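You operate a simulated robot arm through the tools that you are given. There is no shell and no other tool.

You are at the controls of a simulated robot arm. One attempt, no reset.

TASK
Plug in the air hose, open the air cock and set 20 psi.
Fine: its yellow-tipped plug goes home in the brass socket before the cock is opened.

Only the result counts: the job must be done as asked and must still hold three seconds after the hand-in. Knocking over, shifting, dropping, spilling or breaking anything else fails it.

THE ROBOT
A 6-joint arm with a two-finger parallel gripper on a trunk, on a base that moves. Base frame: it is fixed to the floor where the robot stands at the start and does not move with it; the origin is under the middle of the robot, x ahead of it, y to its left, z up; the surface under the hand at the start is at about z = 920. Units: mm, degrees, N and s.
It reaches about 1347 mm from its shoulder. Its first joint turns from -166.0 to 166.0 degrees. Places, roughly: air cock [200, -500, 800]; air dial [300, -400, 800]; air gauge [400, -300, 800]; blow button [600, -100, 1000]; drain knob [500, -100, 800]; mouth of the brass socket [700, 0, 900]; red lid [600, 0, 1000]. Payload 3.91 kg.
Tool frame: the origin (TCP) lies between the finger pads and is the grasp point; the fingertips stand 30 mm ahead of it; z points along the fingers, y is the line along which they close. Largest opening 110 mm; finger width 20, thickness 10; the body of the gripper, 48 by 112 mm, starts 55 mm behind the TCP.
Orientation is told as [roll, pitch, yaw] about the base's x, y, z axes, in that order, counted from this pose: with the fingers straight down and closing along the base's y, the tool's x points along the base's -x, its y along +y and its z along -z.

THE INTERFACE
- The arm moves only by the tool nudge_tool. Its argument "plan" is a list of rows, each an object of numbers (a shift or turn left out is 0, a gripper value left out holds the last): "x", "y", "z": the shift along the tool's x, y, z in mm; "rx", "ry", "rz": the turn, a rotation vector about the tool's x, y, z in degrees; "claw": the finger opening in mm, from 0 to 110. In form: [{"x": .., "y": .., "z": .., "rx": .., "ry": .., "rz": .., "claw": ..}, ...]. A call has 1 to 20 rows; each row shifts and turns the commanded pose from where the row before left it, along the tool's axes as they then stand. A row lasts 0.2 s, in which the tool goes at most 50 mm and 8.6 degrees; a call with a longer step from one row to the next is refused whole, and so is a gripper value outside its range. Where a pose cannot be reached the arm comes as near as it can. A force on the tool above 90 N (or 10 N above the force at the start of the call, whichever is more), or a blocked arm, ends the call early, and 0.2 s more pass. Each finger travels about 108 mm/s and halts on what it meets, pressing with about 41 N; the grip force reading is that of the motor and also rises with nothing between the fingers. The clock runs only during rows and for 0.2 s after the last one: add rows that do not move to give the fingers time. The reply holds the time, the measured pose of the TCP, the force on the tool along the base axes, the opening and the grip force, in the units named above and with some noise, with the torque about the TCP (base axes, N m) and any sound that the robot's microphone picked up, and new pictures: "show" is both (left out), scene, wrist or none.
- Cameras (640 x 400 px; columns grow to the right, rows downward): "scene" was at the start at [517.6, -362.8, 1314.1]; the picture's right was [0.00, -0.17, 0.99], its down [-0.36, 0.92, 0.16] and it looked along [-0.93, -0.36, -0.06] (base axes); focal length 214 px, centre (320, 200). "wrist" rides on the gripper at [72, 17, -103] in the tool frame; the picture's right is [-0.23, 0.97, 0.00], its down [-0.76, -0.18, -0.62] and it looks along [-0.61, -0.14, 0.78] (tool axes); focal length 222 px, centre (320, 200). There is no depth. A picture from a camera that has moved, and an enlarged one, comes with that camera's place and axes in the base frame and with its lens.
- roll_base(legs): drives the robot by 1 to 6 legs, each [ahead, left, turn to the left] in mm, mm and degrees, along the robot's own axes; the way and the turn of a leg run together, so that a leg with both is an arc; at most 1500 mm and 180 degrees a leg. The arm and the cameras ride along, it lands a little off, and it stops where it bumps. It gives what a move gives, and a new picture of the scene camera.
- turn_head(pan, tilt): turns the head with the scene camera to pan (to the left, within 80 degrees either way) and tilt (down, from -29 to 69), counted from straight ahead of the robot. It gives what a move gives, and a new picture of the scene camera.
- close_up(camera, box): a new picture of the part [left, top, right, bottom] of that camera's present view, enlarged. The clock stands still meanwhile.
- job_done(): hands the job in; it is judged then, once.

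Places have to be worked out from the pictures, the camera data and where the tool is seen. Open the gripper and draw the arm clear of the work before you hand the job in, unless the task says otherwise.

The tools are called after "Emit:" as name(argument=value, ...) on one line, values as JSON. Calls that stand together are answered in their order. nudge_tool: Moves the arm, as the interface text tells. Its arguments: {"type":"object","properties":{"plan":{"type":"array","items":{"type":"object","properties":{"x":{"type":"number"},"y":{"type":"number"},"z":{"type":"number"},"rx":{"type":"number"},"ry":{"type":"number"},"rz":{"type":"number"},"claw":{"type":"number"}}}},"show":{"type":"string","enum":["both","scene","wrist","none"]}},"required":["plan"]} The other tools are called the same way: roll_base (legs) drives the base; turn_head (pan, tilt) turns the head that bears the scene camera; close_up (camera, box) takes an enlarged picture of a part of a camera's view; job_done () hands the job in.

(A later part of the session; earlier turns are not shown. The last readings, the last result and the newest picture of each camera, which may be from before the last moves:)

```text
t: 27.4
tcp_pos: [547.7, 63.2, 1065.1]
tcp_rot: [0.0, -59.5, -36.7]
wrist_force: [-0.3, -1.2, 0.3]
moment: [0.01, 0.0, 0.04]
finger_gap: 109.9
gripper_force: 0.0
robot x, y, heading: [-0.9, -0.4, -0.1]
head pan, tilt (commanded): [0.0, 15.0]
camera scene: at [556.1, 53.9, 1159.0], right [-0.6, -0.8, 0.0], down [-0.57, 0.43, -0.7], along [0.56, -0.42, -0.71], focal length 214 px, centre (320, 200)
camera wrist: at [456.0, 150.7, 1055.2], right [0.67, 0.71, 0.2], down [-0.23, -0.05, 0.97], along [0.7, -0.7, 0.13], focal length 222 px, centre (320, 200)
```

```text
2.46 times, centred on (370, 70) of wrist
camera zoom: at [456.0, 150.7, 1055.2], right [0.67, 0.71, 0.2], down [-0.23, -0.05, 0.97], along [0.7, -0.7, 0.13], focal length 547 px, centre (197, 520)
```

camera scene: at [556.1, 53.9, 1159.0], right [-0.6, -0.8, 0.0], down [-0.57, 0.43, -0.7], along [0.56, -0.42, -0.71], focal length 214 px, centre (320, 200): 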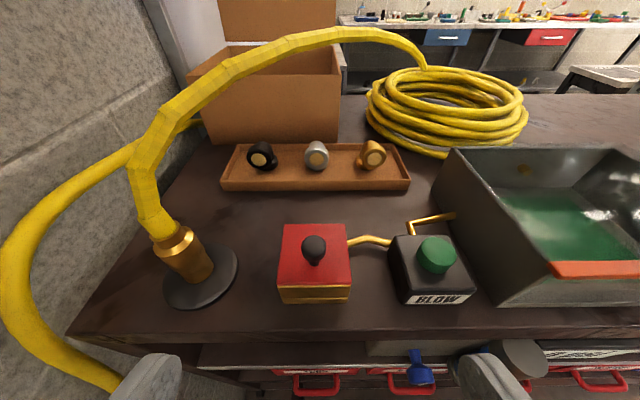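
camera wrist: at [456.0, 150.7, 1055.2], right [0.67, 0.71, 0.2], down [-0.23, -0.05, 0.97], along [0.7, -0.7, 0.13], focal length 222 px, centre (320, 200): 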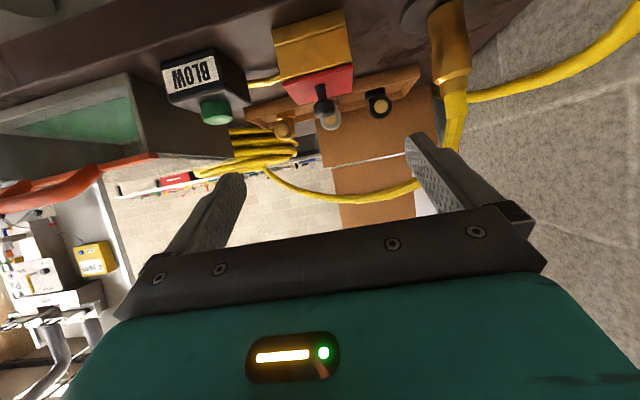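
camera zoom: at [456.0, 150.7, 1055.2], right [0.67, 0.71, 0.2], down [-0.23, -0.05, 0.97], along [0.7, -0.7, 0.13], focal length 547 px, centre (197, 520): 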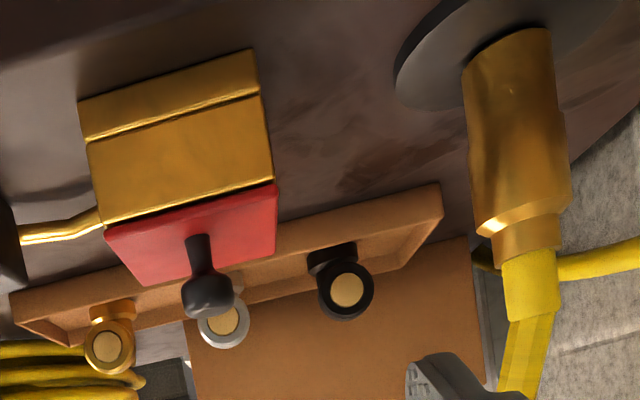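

The lid is a thin plate with its knob set about 14 mm toward the front, which suggests a hinge at the back edge. The knob axis is about (640, -2) with its head at z ≈ 996. I'll close the gripper to 60 mm and advance to about 45 mm short of the grasp, with the head tilted to watch.

Emit:
nudge_tool(plan=[{"claw": 60}, {"x": 1.2, "y": 1.4, "z": 38.7}, {"x": 1.2, "y": 1.4, "z": 38.7}], show="none")

Emit:
turn_head(pan=0, tilt=30)

Emit:
close_up(camera="wrist", box=[160, 0, 480, 200])

```text
t: 28.1
tcp_pos: [601.1, 27.8, 1022.4]
tcp_rot: [0.1, -59.5, -36.6]
wrist_force: [0.1, 0.4, 0.9]
moment: [0.06, -0.01, 0.01]
finger_gap: 60.0
gripper_force: 0.1
robot x, y, heading: [-1.3, -3.3, -0.1]
head pan, tilt (commanded): [0.0, 15.0]
```

```text
t: 28.9
tcp_pos: [600.8, 27.1, 1023.5]
tcp_rot: [0.1, -59.5, -36.6]
wrist_force: [0.2, -0.8, 0.6]
moment: [0.04, 0.01, 0.03]
finger_gap: 60.3
gripper_force: 0.0
robot x, y, heading: [-0.6, 2.2, 0.1]
head pan, tilt (commanded): [0.0, 30.0]
camera scene: at [598.6, 27.0, 1096.9], right [-0.6, -0.8, 0.0], down [-0.7, 0.52, -0.49], along [0.4, -0.29, -0.87], focal length 214 px, centre (320, 200)
```

scene: 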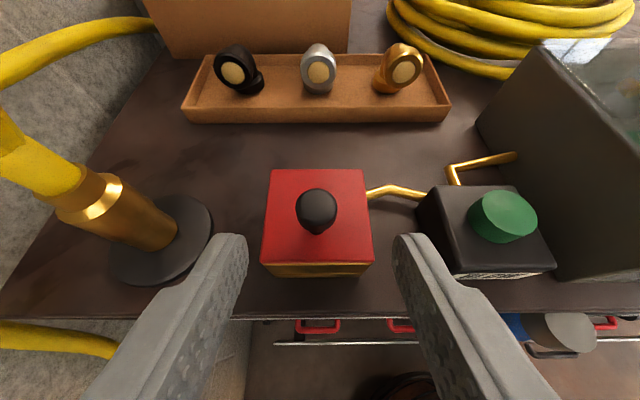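

```text
2.00 times, centred on (320, 100) of wrist
camera zoom: at [510.3, 115.0, 1012.4], right [0.67, 0.71, 0.2], down [-0.23, -0.05, 0.97], along [0.7, -0.7, 0.13], focal length 444 px, centre (320, 400)
```

zoom: 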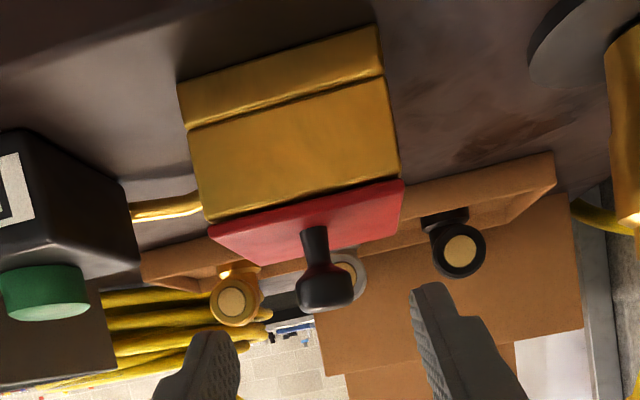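

The knob lies laterally centred between the fingers, with its head at about (643, -2, 993) and the lid top at z ≈ 972. I'll advance 41 mm along the fingers, then close on the knob.

Emit:
nudge_tool(plan=[{"z": 14, "y": 0.5}, {"z": 14, "y": 0.5}, {"z": 13}], show="both")

```text
t: 29.7
tcp_pos: [632.5, 9.9, 1000.7]
tcp_rot: [0.0, -59.5, -36.6]
wrist_force: [-0.9, -0.3, -0.4]
moment: [-0.03, 0.0, 0.04]
finger_gap: 60.0
gripper_force: 0.1
robot x, y, heading: [1.0, -1.2, 0.2]
head pan, tilt (commanded): [0.0, 30.0]
camera scene: at [629.1, 9.4, 1074.4], right [-0.6, -0.8, 0.0], down [-0.7, 0.52, -0.49], along [0.4, -0.29, -0.87], focal length 214 px, centre (320, 200)
camera wrist: at [540.8, 97.2, 989.9], right [0.67, 0.71, 0.2], down [-0.23, -0.05, 0.97], along [0.7, -0.7, 0.13], focal length 222 px, centre (320, 200)
```

scene: 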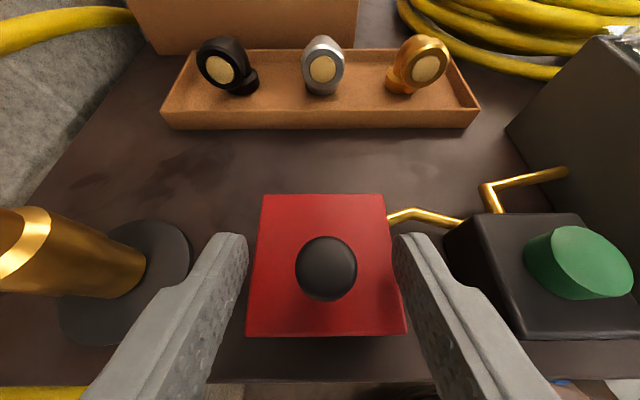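
wrist: 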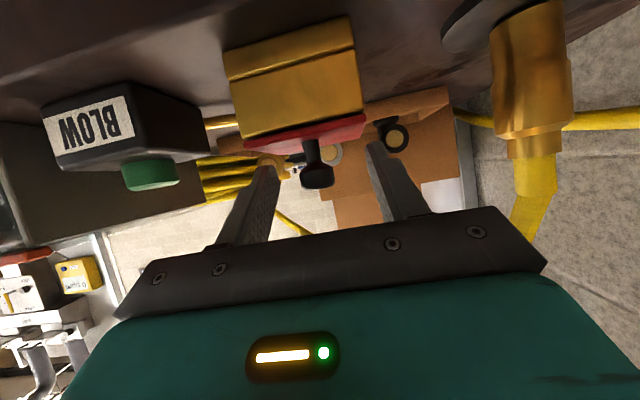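

The knob sits about 2.5 mm to the right of the finger centre. I'll correct that, then close the fingers on the knob.

Emit:
nudge_tool(plan=[{"y": -2.5}, {"claw": 10}, {"claw": 10}, {"claw": 10}, {"claw": 10}], show="both")

```text
t: 30.9
tcp_pos: [631.2, 7.5, 999.8]
tcp_rot: [0.1, -59.6, -36.6]
wrist_force: [14.2, 10.4, 3.8]
moment: [-0.03, -0.3, 0.22]
finger_gap: 20.8
gripper_force: 44.7
robot x, y, heading: [1.9, -2.1, -0.1]
head pan, tilt (commanded): [0.0, 30.0]
camera scene: at [628.1, 7.4, 1074.3], right [-0.6, -0.8, 0.0], down [-0.7, 0.52, -0.49], along [0.4, -0.29, -0.87], focal length 214 px, centre (320, 200)
camera wrist: at [539.8, 95.2, 989.9], right [0.67, 0.71, 0.2], down [-0.23, -0.05, 0.97], along [0.7, -0.7, 0.13], focal length 222 px, centre (320, 200)
```

scene: 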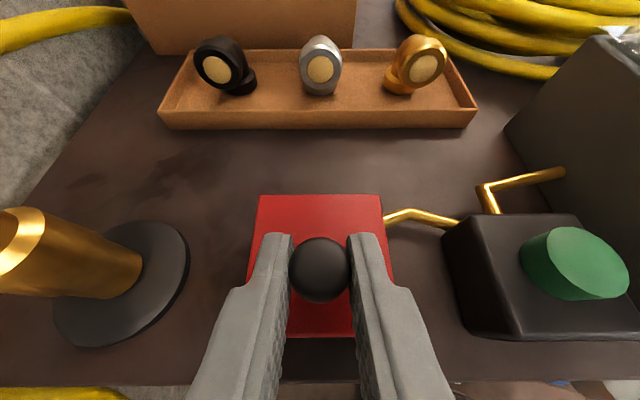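
wrist: 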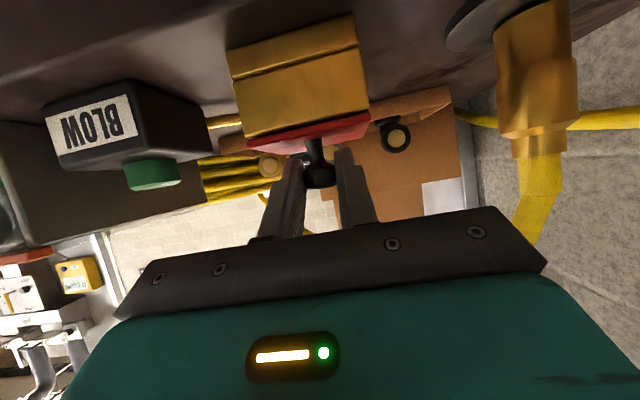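

The knob is gripped (gap 20.8 mm), with a small sideways load. I'll relieve that by 1 mm and lift 4 mm to see how the lid responds.

Emit:
nudge_tool(plan=[{"y": 1.0}, {"x": -1.7, "z": -1.0}, {"x": -1.7, "z": -1.0}, {}], show="both")

```text
t: 31.9
tcp_pos: [631.1, 7.7, 1004.2]
tcp_rot: [-0.2, -59.3, -36.5]
wrist_force: [19.4, 0.1, -23.7]
moment: [0.68, 0.68, 0.12]
finger_gap: 20.8
gripper_force: 45.1
robot x, y, heading: [-0.3, 1.9, -0.3]
head pan, tilt (commanded): [0.0, 30.0]
camera scene: at [628.1, 7.5, 1078.4], right [-0.6, -0.8, 0.0], down [-0.7, 0.52, -0.49], along [0.39, -0.29, -0.87], focal length 214 px, centre (320, 200)
camera wrist: at [539.7, 95.5, 994.2], right [0.67, 0.71, 0.19], down [-0.22, -0.05, 0.97], along [0.7, -0.7, 0.12], focal length 222 px, centre (320, 200)
```

scene: 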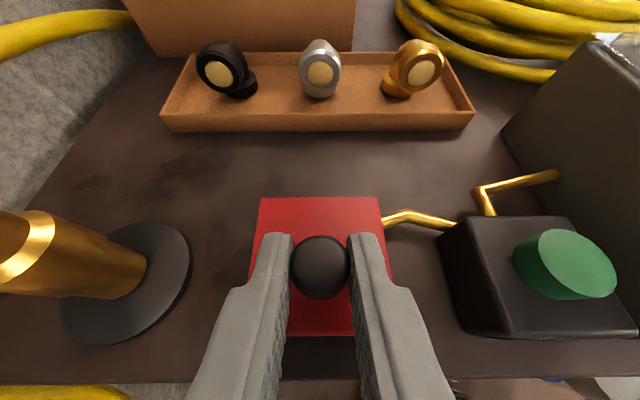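
wrist: 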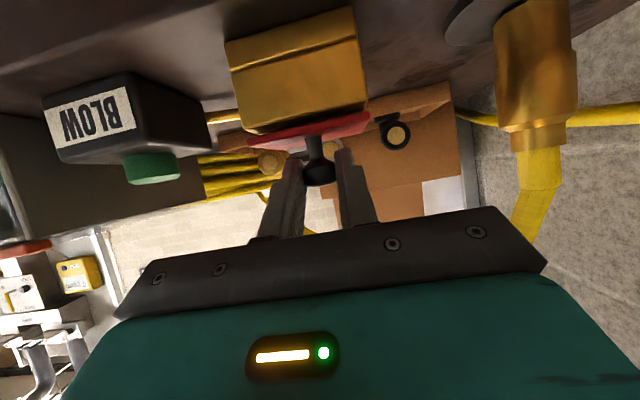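

The lid resists with about 24 N down and 16 N into the bench, which fits a back hinge. I'll zoom in to see whether the front edge has lifted.

Emit:
close_up(camera="wrist", box=[200, 0, 400, 200])

```text
2.00 times, centred on (300, 100) of wrist
camera zoom: at [539.7, 95.5, 994.2], right [0.67, 0.71, 0.19], down [-0.22, -0.05, 0.97], along [0.7, -0.7, 0.12], focal length 444 px, centre (360, 400)
```

zoom: 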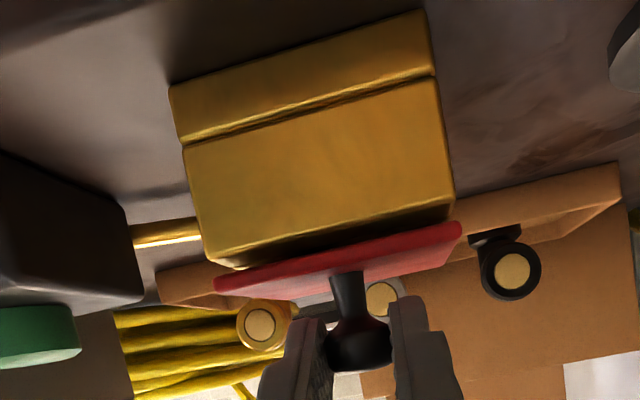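

The lid's front edge has lifted, so it's hinged at the back about 46 mm behind the knob. I'll follow the opening arc while tilting the hand, in small steps, checking force as I go.

Emit:
nudge_tool(plan=[{"x": -6.05, "z": 1.74, "ry": 2.5}, {"x": -5.25, "z": 0.65, "ry": 2.5}, {"x": -5.23, "z": 0.84, "ry": 2.5}, {"x": -5.19, "z": 1.04, "ry": 2.5}], show="both")

```text
t: 32.9
tcp_pos: [641.3, 0.6, 1021.4]
tcp_rot: [0.2, -49.4, -36.7]
wrist_force: [-10.6, 23.7, -2.6]
moment: [0.97, 0.91, 0.2]
finger_gap: 20.8
gripper_force: 45.1
robot x, y, heading: [-0.6, 3.2, -0.1]
head pan, tilt (commanded): [0.0, 30.0]
camera scene: at [648.8, -7.9, 1094.7], right [-0.59, -0.8, 0.0], down [-0.76, 0.56, -0.33], along [0.27, -0.2, -0.94], focal length 214 px, centre (320, 200)
camera wrist: at [550.4, 87.4, 1032.9], right [0.7, 0.69, 0.17], down [-0.09, -0.16, 0.98], along [0.71, -0.7, -0.05], focal length 222 px, centre (320, 200)
```

scene: 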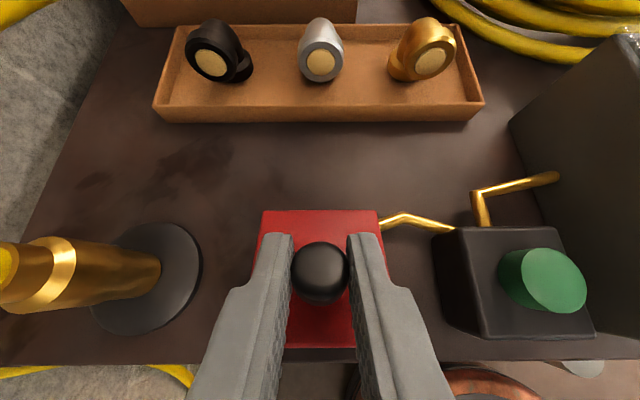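
wrist: 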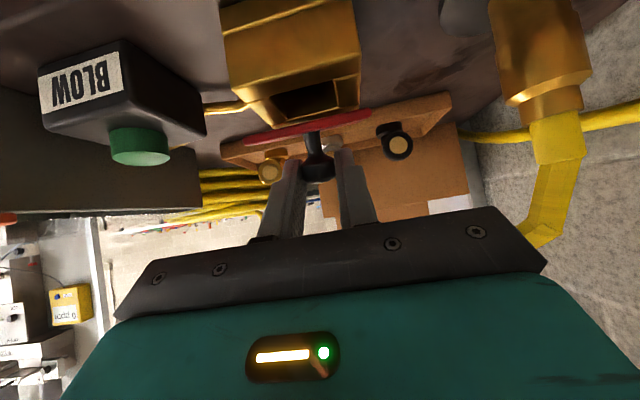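

The lid is swinging up and a square hollow is visible in the brass box. I'll add a slight outward correction and continue the arc.

Emit:
nudge_tool(plan=[{"x": -5.43, "z": -0.73, "ry": 2.5}, {"x": -5.08, "z": 1.43, "ry": 2.5}, {"x": -5.0, "z": 1.61, "ry": 2.5}, {"x": -4.94, "z": 1.8, "ry": 2.5}, {"x": -4.87, "z": 1.98, "ry": 2.5}], show="both")

```text
t: 34.1
tcp_pos: [658.8, -13.5, 1035.5]
tcp_rot: [0.1, -37.1, -36.6]
wrist_force: [1.6, 33.8, 7.4]
moment: [1.09, 0.49, 0.09]
finger_gap: 20.9
gripper_force: 44.9
robot x, y, heading: [0.5, -0.3, 0.0]
head pan, tilt (commanded): [0.0, 30.0]
camera scene: at [679.1, -30.3, 1105.1], right [-0.6, -0.8, 0.0], down [-0.8, 0.59, -0.12], along [0.1, -0.07, -0.99], focal length 214 px, centre (320, 200)
camera wrist: at [572.8, 70.9, 1074.0], right [0.73, 0.67, 0.14], down [0.08, -0.28, 0.96], along [0.68, -0.68, -0.26], focal length 222 px, centre (320, 200)
```

scene: 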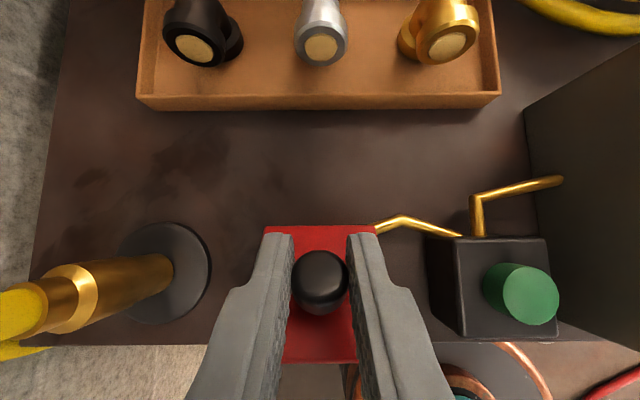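
wrist: 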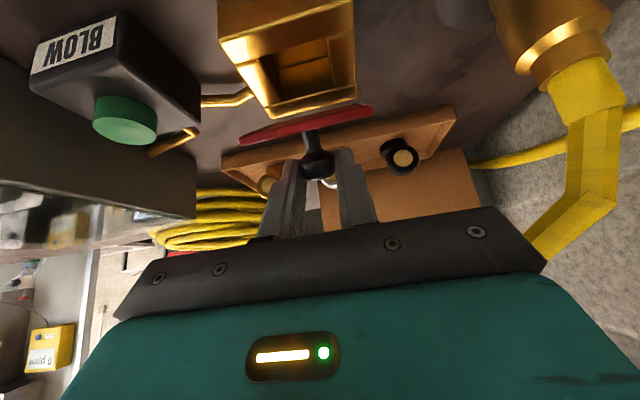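

The lid is about half open and the hinge drag is roughly constant at 17 N, with a growing sideways load. I'll relieve the sideways load and continue to about 80°, keeping the hand tilted forward to stay clear of the hose.

Emit:
nudge_tool(plan=[{"x": -5.18, "y": 1.2, "z": 0.77, "ry": 1.7}, {"x": -4.38, "y": 1.2, "z": 2.38, "ry": 1.6}, {"x": -4.26, "y": 1.0, "z": 2.61, "ry": 1.7}, {"x": -4.11, "y": 0.3, "z": 2.82, "ry": 1.7}, {"x": -3.9, "y": 0.3, "z": 3.03, "ry": 1.6}, {"x": -3.75, "y": 0.3, "z": 3.21, "ry": 1.7}], show="both")

```text
t: 35.5
tcp_pos: [684.4, -31.5, 1036.5]
tcp_rot: [0.2, -27.0, -36.8]
wrist_force: [-12.7, -6.9, 30.0]
moment: [0.07, 0.49, 0.08]
finger_gap: 18.6
gripper_force: 45.0
robot x, y, heading: [-1.9, -1.4, -0.0]
head pan, tilt (commanded): [0.0, 30.0]
camera scene: at [712.4, -54.7, 1101.5], right [-0.6, -0.8, 0.0], down [-0.8, 0.6, 0.05], along [-0.04, 0.03, -1.0], focal length 214 px, centre (320, 200)
camera wrist: at [604.0, 48.5, 1096.0], right [0.74, 0.66, 0.11], down [0.21, -0.38, 0.9], along [0.64, -0.65, -0.42], focal length 222 px, centre (320, 200)
```

scene: 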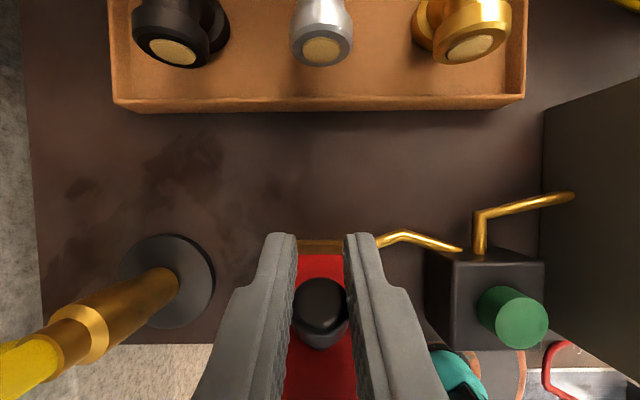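
wrist: 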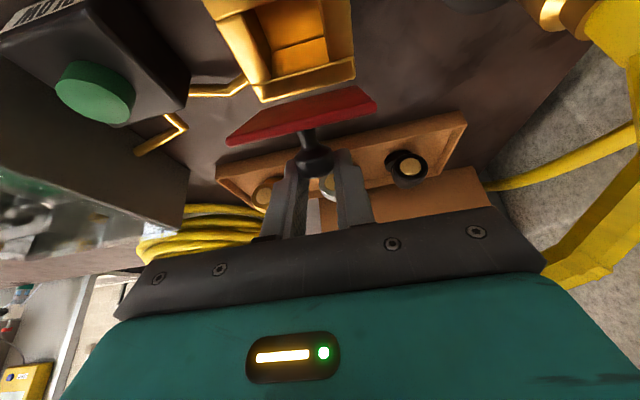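

The grip gap changed to 18.6 mm with a 30 N upward load, so the knob may be slipping in the fingers. I'll zoom in to see the lid's angle.

Emit:
close_up(camera="wrist", box=[200, 60, 400, 200])

Emit:
close_up(camera="scene", box=[220, 220, 420, 400])

```text
2.86 times, centred on (300, 130) of wrist
camera zoom: at [604.0, 48.5, 1096.0], right [0.74, 0.66, 0.11], down [0.21, -0.38, 0.9], along [0.64, -0.65, -0.42], focal length 635 px, centre (377, 400)
```

zoom: 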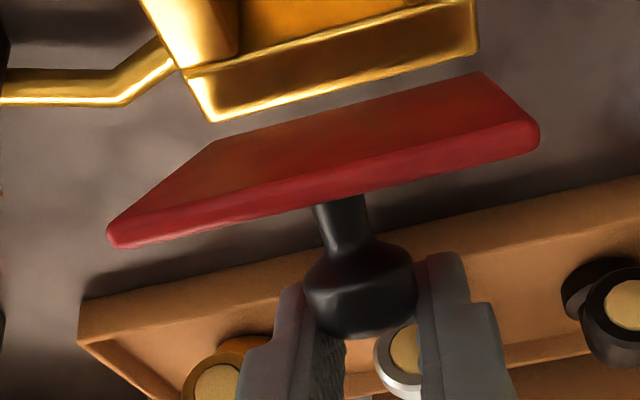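

```text
2.22 times, centred on (320, 310) of scene
camera zoom: at [712.4, -54.7, 1101.5], right [-0.6, -0.8, 0.0], down [-0.8, 0.6, 0.05], along [-0.04, 0.03, -1.0], focal length 477 px, centre (320, -44)
```

zoom: 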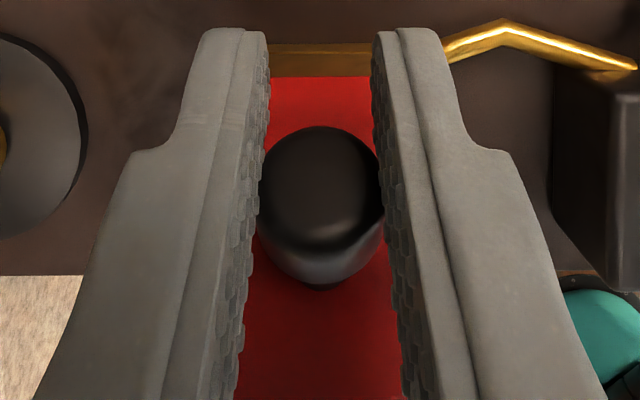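

The lid is really at about 58° and the fingers have ridden up to the very top of the knob. I'll open the fingers a little to see whether the hinge holds the lid on its own.

Emit:
nudge_tool(plan=[{"claw": 36}, {"claw": 36}], show="both")

```text
t: 36.1
tcp_pos: [685.0, -27.7, 1033.6]
tcp_rot: [0.1, -26.9, -36.6]
wrist_force: [-0.5, -0.4, -0.7]
moment: [0.01, 0.01, 0.03]
finger_gap: 36.1
gripper_force: 0.1
robot x, y, heading: [-1.0, 1.5, 0.2]
head pan, tilt (commanded): [0.0, 30.0]
camera scene: at [714.3, -52.8, 1099.1], right [-0.6, -0.8, 0.0], down [-0.8, 0.59, 0.05], along [-0.04, 0.03, -1.0], focal length 214 px, centre (320, 200)
camera wrist: at [605.7, 50.3, 1093.9], right [0.74, 0.66, 0.1], down [0.21, -0.38, 0.9], along [0.63, -0.65, -0.42], focal length 222 px, centre (320, 200)
```

scene: 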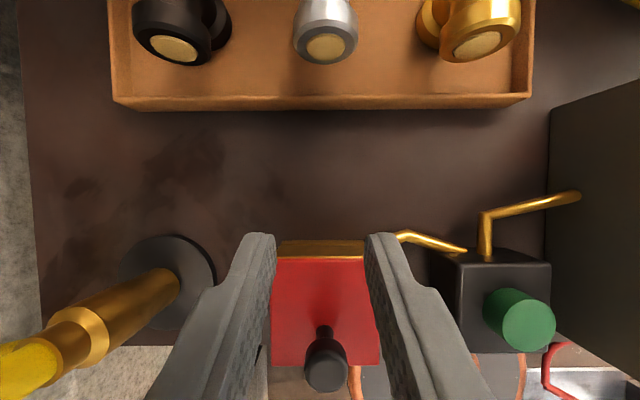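
wrist: 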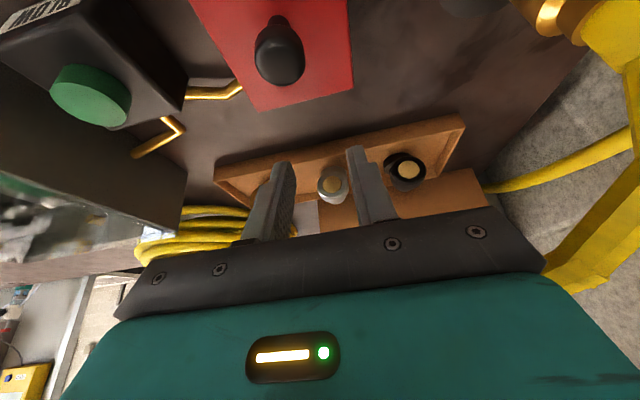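

The lid dropped shut on release, so friction alone can't hold it and it must go past vertical. New approach: roll the hand 90° so one finger is above the other. The upper fingertip then pushes the knob backward to swing the lid up, and the lower finger slips underneath and pushes it over. I'll back off and reorient first.

Emit:
nudge_tool(plan=[{"z": -25}, {"z": -25}, {"x": 40.1, "z": -20.3}, {"x": 40.1, "z": -20.3}, {"x": 40.1, "z": -20.3}, {"ry": -7.7}, {"ry": -7.7}, {"ry": -7.7}, {"rz": 8.2}, {"rz": 8.2}, {"rz": 8.2}, {"rz": 8.2}, {"rz": 8.2}, {"rz": 8.2}, {"rz": 8.2}, {"rz": 8.2}, {"rz": 8.2}, {"rz": 8.1}, {"rz": 8.1}], show="both")

```text
t: 40.1
tcp_pos: [559.5, 64.0, 1081.1]
tcp_rot: [50.1, 0.1, -126.8]
wrist_force: [0.0, 0.2, 0.1]
moment: [0.0, -0.02, -0.01]
finger_gap: 36.0
gripper_force: 0.1
robot x, y, heading: [1.3, -2.6, 0.1]
head pan, tilt (commanded): [0.0, 30.0]
camera scene: at [497.5, 30.6, 1106.9], right [-0.51, 0.38, -0.77], down [0.21, 0.92, 0.32], along [0.83, 0.01, -0.55], focal length 214 px, centre (320, 200)
camera wrist: at [547.5, 161.8, 1159.8], right [0.36, -0.56, 0.75], down [-0.93, -0.26, 0.26], along [0.05, -0.79, -0.61], focal length 222 px, centre (320, 200)
```

scene: 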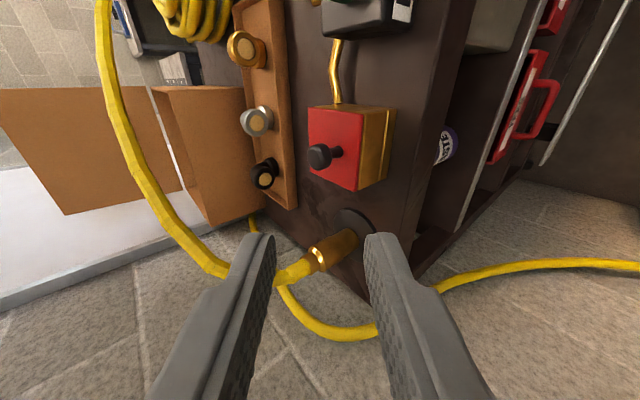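
wrist: 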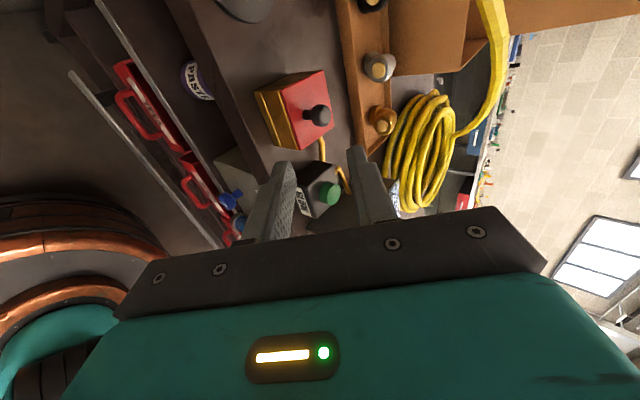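

The hand is rolled with the fingers stacked. I'll move in front of the knob, aligned laterally, just short of contact, and check the alignment.

Emit:
nudge_tool(plan=[{"x": -1.2, "y": -14.7, "z": 26.6}, {"x": -1.2, "y": -14.7, "z": 26.6}, {"x": -1.2, "y": -14.6, "z": 26.7}], show="both")

Emit:
close_up(camera="wrist", box=[200, 60, 440, 240])

```text
t: 40.9
tcp_pos: [583.3, 40.9, 995.2]
tcp_rot: [50.0, 0.1, -126.6]
wrist_force: [0.3, 0.2, 0.6]
moment: [-0.02, 0.03, -0.01]
finger_gap: 35.9
gripper_force: 0.0
robot x, y, heading: [1.5, 0.7, -0.1]
head pan, tilt (commanded): [0.0, 30.0]
camera scene: at [521.9, 6.9, 1021.6], right [-0.51, 0.38, -0.77], down [0.21, 0.92, 0.32], along [0.83, 0.01, -0.56], focal length 214 px, centre (320, 200)
camera wrist: at [571.6, 138.3, 1074.4], right [0.37, -0.56, 0.75], down [-0.93, -0.26, 0.26], along [0.05, -0.79, -0.61], focal length 222 px, centre (320, 200)
```

scene: 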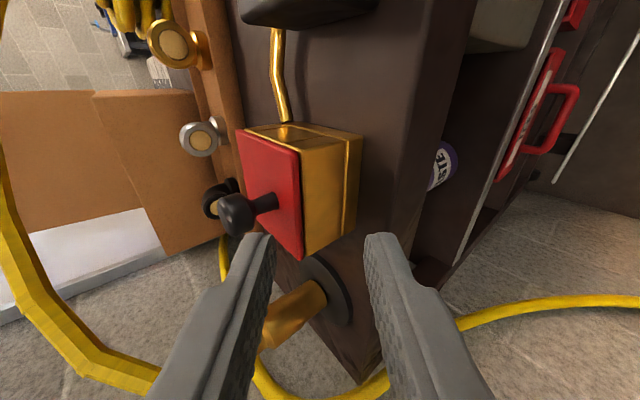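
wrist: 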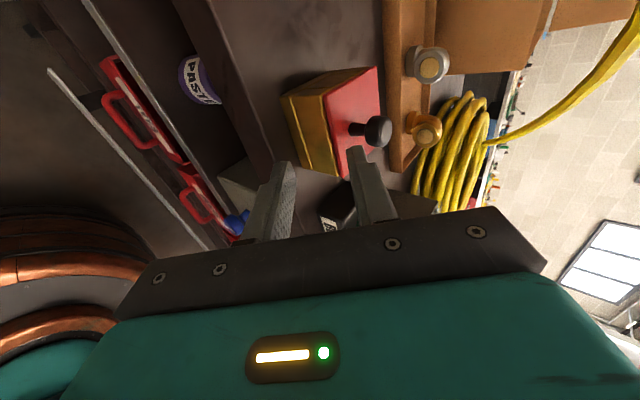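

```text
2.22 times, centred on (320, 150) of wrist
camera zoom: at [571.6, 138.3, 1074.4], right [0.37, -0.56, 0.75], down [-0.93, -0.26, 0.26], along [0.05, -0.79, -0.61], focal length 494 px, centre (320, 311)
```

zoom: 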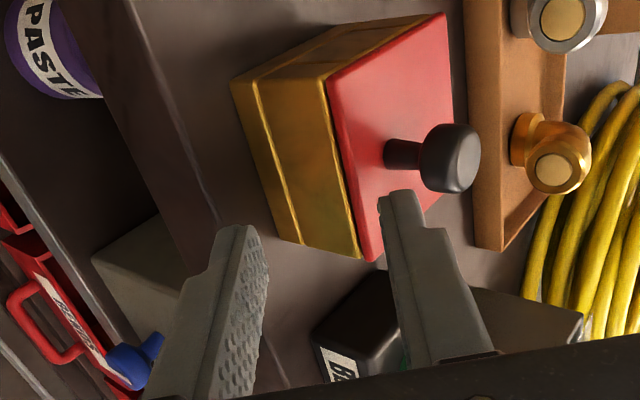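

The side view shows the upper fingertip in line with the knob head and about 20 mm in front of it. I'll advance to contact and push back and up along the opening arc, checking after the first 20°.

Emit:
nudge_tool(plan=[{"y": 7.1, "z": 7.4}, {"y": 7.1, "z": 7.4}, {"y": 5.67, "z": 0.14}, {"y": 5.67, "z": 0.14}, {"y": 5.67, "z": 0.14}, {"y": 5.67, "z": 0.14}], show="wrist")

Emit:
close_up(camera="wrist", box=[200, 60, 440, 240])

```text
t: 42.3
tcp_pos: [611.0, 20.4, 1015.3]
tcp_rot: [50.1, 0.0, -126.5]
wrist_force: [0.8, 1.8, 1.3]
moment: [-0.05, -0.05, 0.06]
finger_gap: 35.8
gripper_force: 0.1
robot x, y, heading: [3.0, 1.6, 0.1]
head pan, tilt (commanded): [0.0, 30.0]
camera wrist: at [599.8, 118.6, 1093.4], right [0.37, -0.56, 0.75], down [-0.93, -0.26, 0.26], along [0.05, -0.79, -0.61], focal length 222 px, centre (320, 200)
```

wrist: 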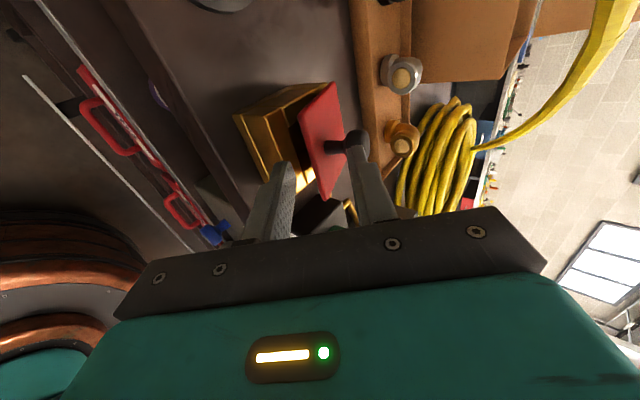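

```text
2.22 times, centred on (320, 150) of wrist
camera zoom: at [599.8, 118.6, 1093.4], right [0.37, -0.56, 0.75], down [-0.93, -0.26, 0.26], along [0.05, -0.79, -0.61], focal length 494 px, centre (320, 311)
```

zoom: 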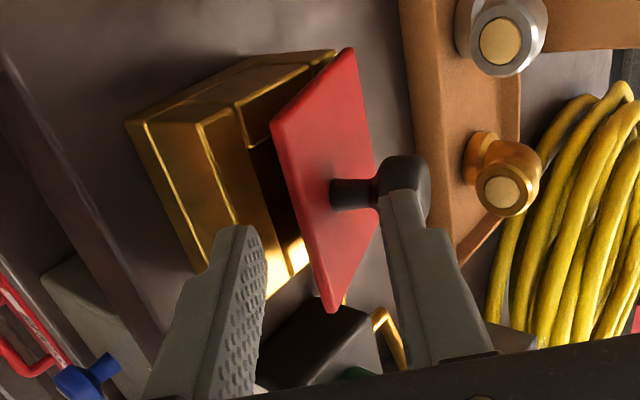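

The lid is up about 20–25° with almost no force, so it's light. The lower finger is just under the free edge, and I'll continue the arc toward 50°.

Emit:
nudge_tool(plan=[{"y": 5.47, "z": 1.61}, {"y": 5.47, "z": 1.61}, {"y": 5.53, "z": 2.54}, {"y": 5.53, "z": 2.54}, {"y": 4.63, "z": 2.64}, {"y": 4.63, "z": 2.64}], show="wrist")

Emit:
close_up(camera="wrist", box=[180, 60, 420, 240])

```text
t: 43.7
tcp_pos: [635.3, 2.9, 1028.2]
tcp_rot: [50.1, 0.1, -126.6]
wrist_force: [-0.8, 6.4, 20.2]
moment: [-0.47, -0.65, 0.19]
finger_gap: 42.0
gripper_force: 6.1
robot x, y, heading: [-3.1, 2.9, -0.0]
head pan, tilt (commanded): [0.0, 30.0]
camera wrist: at [624.0, 101.2, 1107.7], right [0.37, -0.56, 0.75], down [-0.93, -0.26, 0.26], along [0.05, -0.79, -0.61], focal length 222 px, centre (320, 200)
```

wrist: 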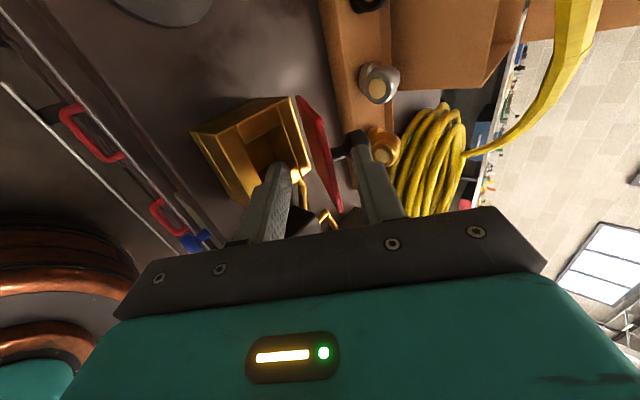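

```text
2.22 times, centred on (300, 150) of wrist
camera zoom: at [624.0, 101.2, 1107.7], right [0.37, -0.56, 0.75], down [-0.93, -0.26, 0.26], along [0.05, -0.79, -0.61], focal length 494 px, centre (364, 311)
```

zoom: 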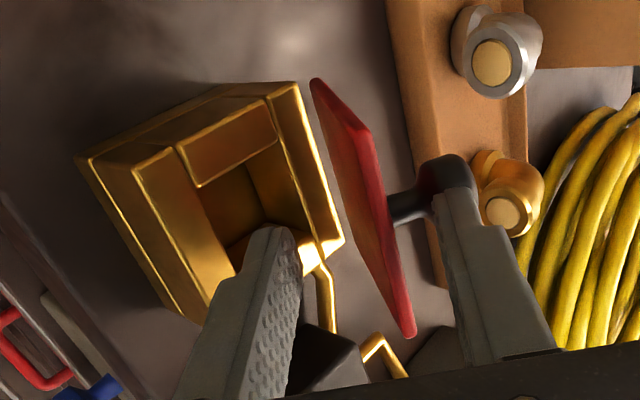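

The lid is at about 45–50°, the lower finger is under it, and the box cavity is visible. I'll move up and back so the lower finger takes over pushing on the lid's underside.

Emit:
nudge_tool(plan=[{"y": 4}, {"y": 4}, {"y": 3}], show="wrist")

Emit:
close_up(camera="wrist", box=[180, 60, 420, 240])

```text
t: 44.5
tcp_pos: [643.1, -2.0, 1037.9]
tcp_rot: [50.1, 0.0, -126.7]
wrist_force: [-0.3, 0.6, 0.2]
moment: [0.04, 0.0, 0.0]
finger_gap: 35.7
gripper_force: 0.0
robot x, y, heading: [1.3, -0.3, -0.1]
head pan, tilt (commanded): [0.0, 30.0]
camera wrist: at [631.3, 96.4, 1115.8], right [0.37, -0.56, 0.75], down [-0.93, -0.26, 0.26], along [0.05, -0.79, -0.61], focal length 222 px, centre (320, 200)
```

wrist: 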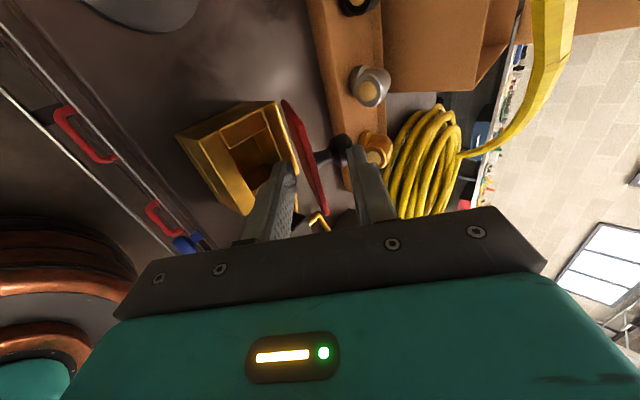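

```text
2.22 times, centred on (300, 150) of wrist
camera zoom: at [631.3, 96.4, 1115.8], right [0.37, -0.56, 0.75], down [-0.93, -0.26, 0.26], along [0.05, -0.79, -0.61], focal length 494 px, centre (364, 311)
```

zoom: 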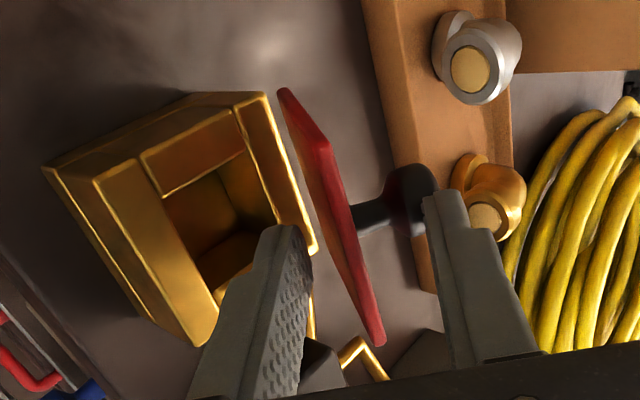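

No load now. The lower finger is right at the lid's underside near 50°, and I'll push on along the arc to vertical.

Emit:
nudge_tool(plan=[{"y": 4.15, "z": 1.15}, {"y": 4.15, "z": 1.15}, {"y": 4.16, "z": 1.93}, {"y": 4.16, "z": 1.93}, {"y": 3.78, "z": 2.64}, {"y": 3.78, "z": 2.64}, {"y": 3.26, "z": 3.27}, {"y": 3.26, "z": 3.27}], show="wrist")

Emit:
close_up(camera="wrist", box=[160, 60, 400, 240])

```text
t: 46.3
tcp_pos: [670.3, -22.5, 1050.0]
tcp_rot: [50.1, 0.1, -126.5]
wrist_force: [0.4, 0.0, -0.1]
moment: [0.01, 0.01, 0.02]
finger_gap: 36.3
gripper_force: 0.2
robot x, y, heading: [-2.2, -1.5, 0.1]
head pan, tilt (commanded): [0.0, 30.0]
camera wrist: at [658.0, 75.7, 1128.5], right [0.37, -0.55, 0.75], down [-0.93, -0.26, 0.26], along [0.05, -0.79, -0.61], focal length 222 px, centre (320, 200)
```

wrist: 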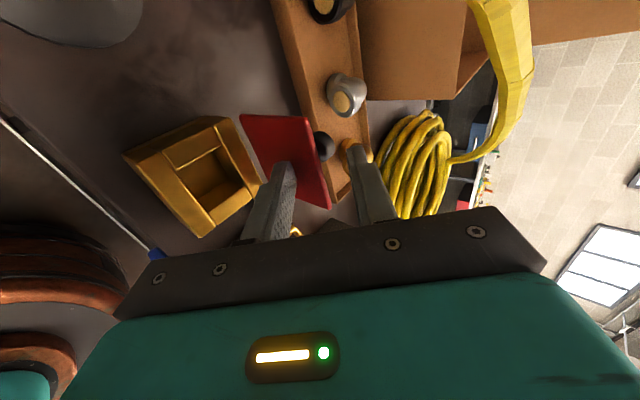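

```text
2.22 times, centred on (280, 150) of wrist
camera zoom: at [658.0, 75.7, 1128.5], right [0.37, -0.55, 0.75], down [-0.93, -0.26, 0.26], along [0.05, -0.79, -0.61], focal length 494 px, centre (409, 311)
```

zoom: 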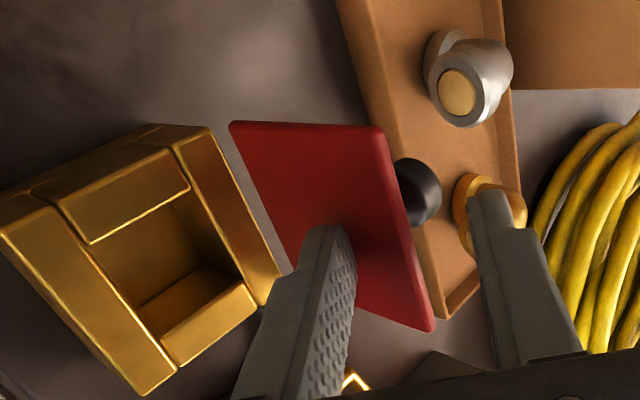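

The lid is near vertical and the brass box shows a square open mouth. I'll continue past vertical to about 110°.

Emit:
nudge_tool(plan=[{"y": 2.65, "z": 3.78}, {"y": 2.65, "z": 3.78}, {"y": 2.2, "z": 4.0}, {"y": 2.0, "z": 4.0}, {"y": 1.5, "z": 4.0}], show="wrist")

Emit:
close_up(camera="wrist", box=[140, 60, 380, 240])

```text
t: 47.5
tcp_pos: [680.7, -29.5, 1050.4]
tcp_rot: [50.3, 0.3, -126.4]
wrist_force: [-51.1, 16.6, 17.9]
moment: [0.63, 1.71, -0.03]
finger_gap: 45.7
gripper_force: 9.6
robot x, y, heading: [-3.6, 0.2, 0.2]
head pan, tilt (commanded): [0.0, 30.0]
stopped in row 5: the force on the tool passed its limit at 96 N (the readings are from after the stop); the commanded pose is now the measured one
camera wrist: at [667.5, 68.5, 1129.5], right [0.36, -0.55, 0.75], down [-0.93, -0.26, 0.26], along [0.05, -0.79, -0.61], focal length 222 px, centre (320, 200)
```

wrist: 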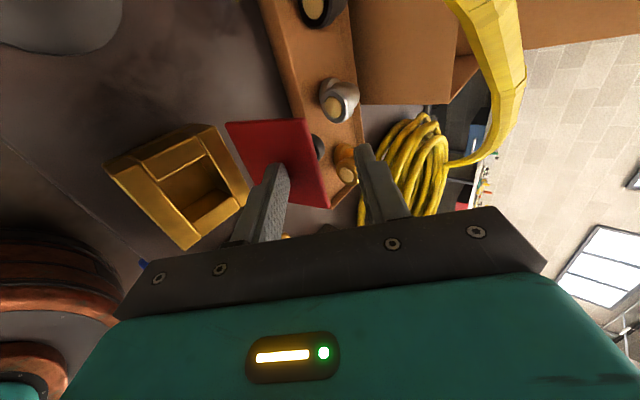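

```text
2.22 times, centred on (260, 150) of wrist
camera zoom: at [667.5, 68.5, 1129.5], right [0.36, -0.55, 0.75], down [-0.93, -0.26, 0.26], along [0.05, -0.79, -0.61], focal length 494 px, centre (453, 311)
```

zoom: 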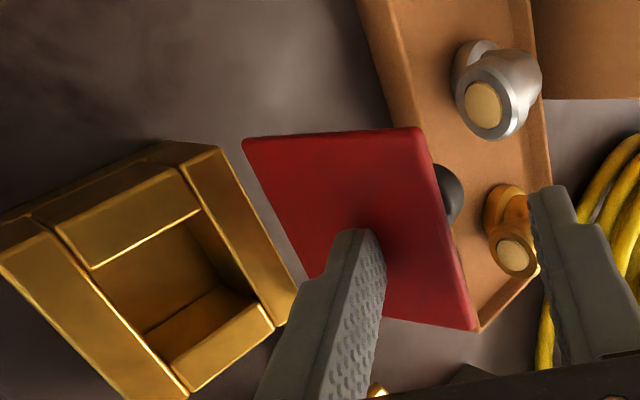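

The lid reached its stop at about 100°. I'll ease the finger back and see whether the lid stays open.

Emit:
nudge_tool(plan=[{"y": -3.2, "z": -3.8}, {"y": -3.2, "z": -3.8}, {"y": -6.4, "z": -7.6}, {"y": -6.4, "z": -7.6}], show="wrist")

Emit:
close_up(camera="wrist", box=[140, 60, 380, 240])

```text
t: 48.5
tcp_pos: [660.5, -14.2, 1047.2]
tcp_rot: [50.2, 0.2, -126.4]
wrist_force: [-0.3, 0.0, 0.3]
moment: [0.02, 0.02, 0.03]
finger_gap: 35.7
gripper_force: 0.1
robot x, y, heading: [-1.9, 1.7, 0.3]
head pan, tilt (commanded): [0.0, 30.0]
camera wrist: at [648.3, 83.6, 1126.8], right [0.37, -0.55, 0.75], down [-0.93, -0.26, 0.26], along [0.05, -0.79, -0.61], focal length 222 px, centre (320, 200)
```

wrist: 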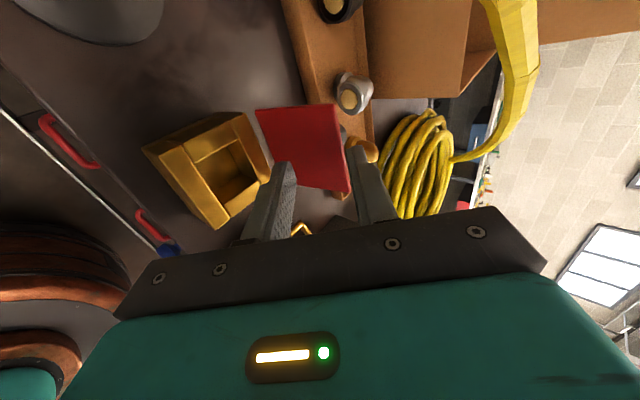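

```text
2.22 times, centred on (260, 150) of wrist
camera zoom: at [648.3, 83.6, 1126.8], right [0.37, -0.55, 0.75], down [-0.93, -0.26, 0.26], along [0.05, -0.79, -0.61], focal length 494 px, centre (453, 311)
```

zoom: 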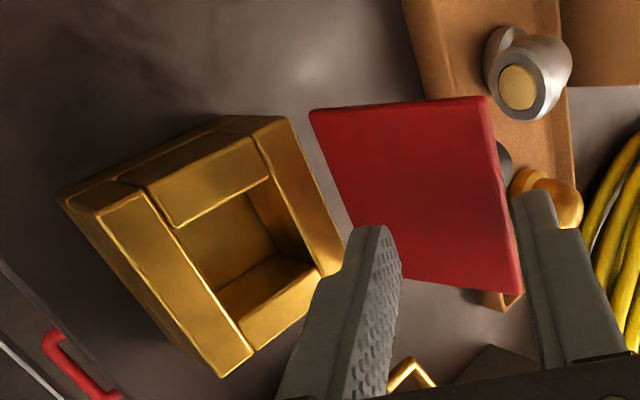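

The lid stays open by itself. I'll back away, roll the hand back to closing sideways, and level it to about 10° below horizontal to handle the plug.

Emit:
nudge_tool(plan=[{"z": -35}, {"z": -35}, {"rz": -8.2}, {"rz": -8.2}, {"rz": -8.2}, {"rz": -8.2}, {"rz": -8.2}, {"rz": -8.2}, {"rz": -8.2}, {"rz": -8.2}, {"rz": -8.2}, {"rz": -8.1}, {"rz": -8.1}, {"ry": -7.5}, {"ry": -7.5}, {"ry": -7.5}, {"ry": -7.5, "claw": 70}], show="none")

Emit:
turn_head(pan=0, tilt=40)

```text
t: 52.1
tcp_pos: [617.2, 18.8, 1092.5]
tcp_rot: [1.2, -80.3, -37.6]
wrist_force: [-0.2, 0.0, 0.2]
moment: [0.04, 0.02, 0.01]
finger_gap: 69.9
gripper_force: 0.0
robot x, y, heading: [4.8, 1.8, 0.0]
head pan, tilt (commanded): [0.0, 30.0]
```

```text
t: 52.9
tcp_pos: [617.6, 19.2, 1092.6]
tcp_rot: [1.1, -80.3, -37.5]
wrist_force: [0.0, -0.9, 1.4]
moment: [0.0, 0.02, 0.03]
finger_gap: 70.0
gripper_force: 0.1
robot x, y, heading: [1.2, -2.9, 0.3]
head pan, tilt (commanded): [0.0, 40.0]
camera scene: at [587.1, 38.0, 1146.6], right [-0.59, -0.8, 0.0], down [-0.61, 0.45, -0.65], along [0.52, -0.38, -0.76], focal length 214 px, centre (320, 200)
```

scene: 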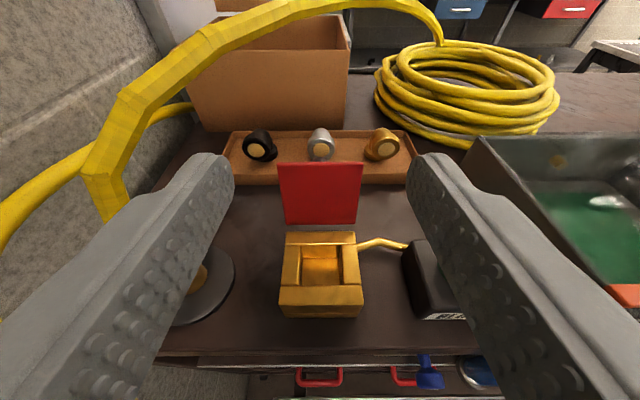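

The lid stands open and the socket's square mouth is clear. I'll shift left and back to line up in front of the plug and look at it.

Emit:
nudge_tool(plan=[{"z": -20}, {"z": -25}, {"y": 40}, {"y": 40}, {"y": 42}], show="both")

Emit:
close_up(camera="scene", box=[220, 100, 420, 260])

```text
t: 54.1
tcp_pos: [657.1, 142.2, 1099.6]
tcp_rot: [1.4, -80.2, -37.8]
wrist_force: [-0.5, -0.2, 0.9]
moment: [0.05, 0.03, 0.03]
finger_gap: 70.0
gripper_force: 0.0
robot x, y, heading: [-1.7, 1.9, -0.0]
head pan, tilt (commanded): [0.0, 40.0]
camera scene: at [626.8, 161.2, 1153.8], right [-0.59, -0.8, 0.0], down [-0.61, 0.46, -0.65], along [0.52, -0.38, -0.76], focal length 214 px, centre (320, 200)
camera wrist: at [575.1, 222.3, 1045.5], right [0.61, 0.76, 0.23], down [-0.5, 0.14, 0.86], along [0.62, -0.63, 0.46], focal length 222 px, centre (320, 200)
```

scene: 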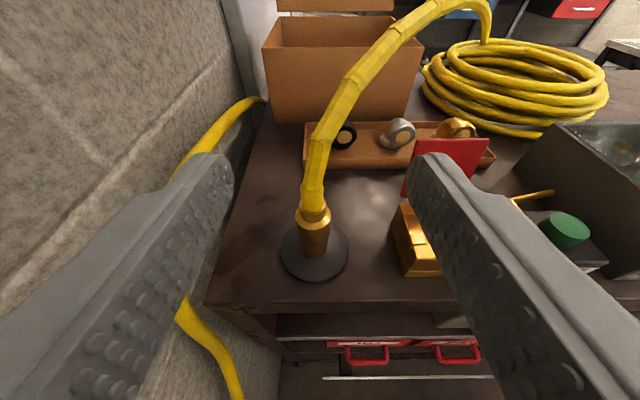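
wrist: 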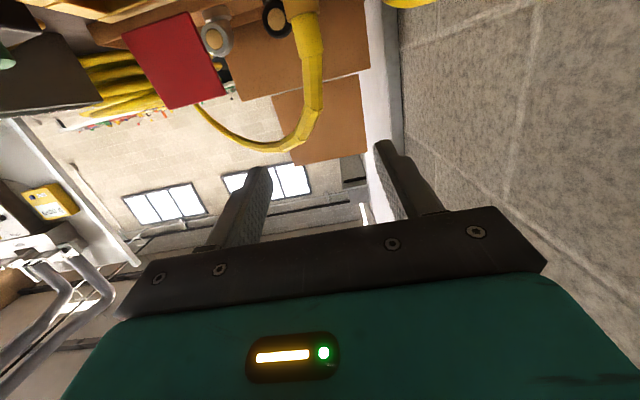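

```text
2.50 times, centred on (320, 180) of scene
camera zoom: at [626.8, 161.2, 1153.8], right [-0.59, -0.8, 0.0], down [-0.61, 0.46, -0.65], along [0.52, -0.38, -0.76], focal length 536 px, centre (320, 250)
```

zoom: 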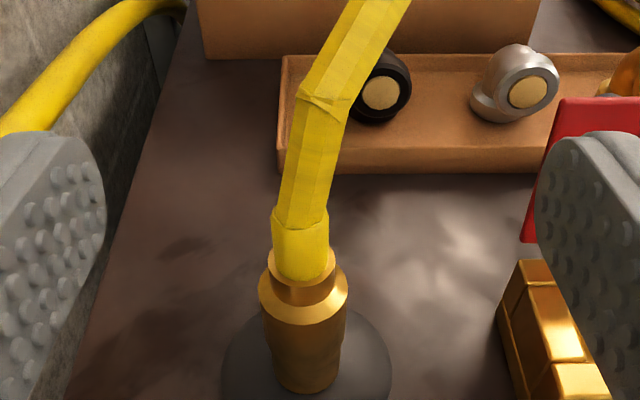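

The plug axis is at about (721, 99.5), the body is about 30 mm across, and its shoulder is at z ≈ 991. I'll level the hand to about 2° and lower it in front of the plug at grip height z ≈ 985.

Emit:
nudge_tool(plan=[{"ry": -7.8}, {"x": 38, "y": 1.3, "z": 7}, {"x": 38, "y": 1.2, "z": 7}, {"x": 38, "y": 1.2, "z": 7}], show="none")

Emit:
turn_head(pan=0, tilt=35)

Emit:
close_up(camera="wrist", box=[120, 0, 520, 230])

```text
t: 55.1
tcp_pos: [669.2, 138.6, 983.3]
tcp_rot: [6.3, -88.1, -42.7]
wrist_force: [-0.1, -0.9, 0.1]
moment: [0.0, 0.03, 0.01]
finger_gap: 69.9
gripper_force: 0.0
robot x, y, heading: [4.7, -5.2, 0.1]
head pan, tilt (commanded): [0.0, 40.0]
```

```text
t: 55.7
tcp_pos: [669.6, 137.3, 984.3]
tcp_rot: [5.5, -88.1, -41.7]
wrist_force: [0.6, -0.5, -0.2]
moment: [-0.02, -0.04, -0.03]
finger_gap: 69.8
gripper_force: 0.2
robot x, y, heading: [-4.1, 0.8, 0.1]
head pan, tilt (commanded): [0.0, 35.0]
camera scene: at [636.9, 159.3, 1040.2], right [-0.59, -0.8, 0.0], down [-0.48, 0.36, -0.8], along [0.64, -0.47, -0.6], focal length 214 px, centre (320, 200)
```

scene: 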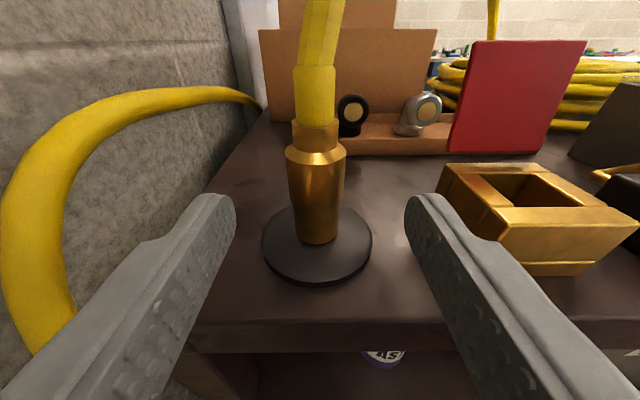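

```text
1.60 times, centred on (320, 115) of wrist
camera zoom: at [594.8, 213.3, 914.9], right [0.58, 0.78, 0.23], down [-0.59, 0.21, 0.78], along [0.56, -0.59, 0.58], focal length 355 px, centre (320, 336)
```

zoom: 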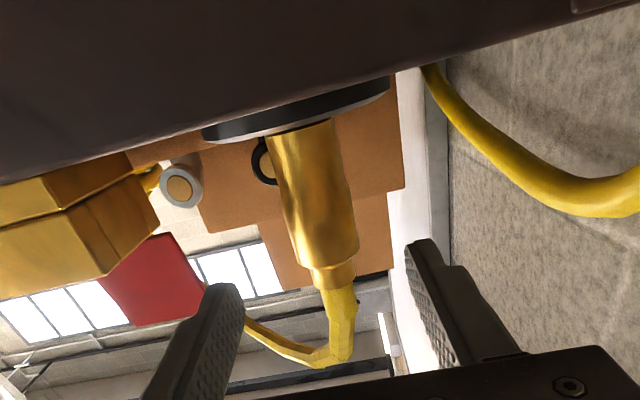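

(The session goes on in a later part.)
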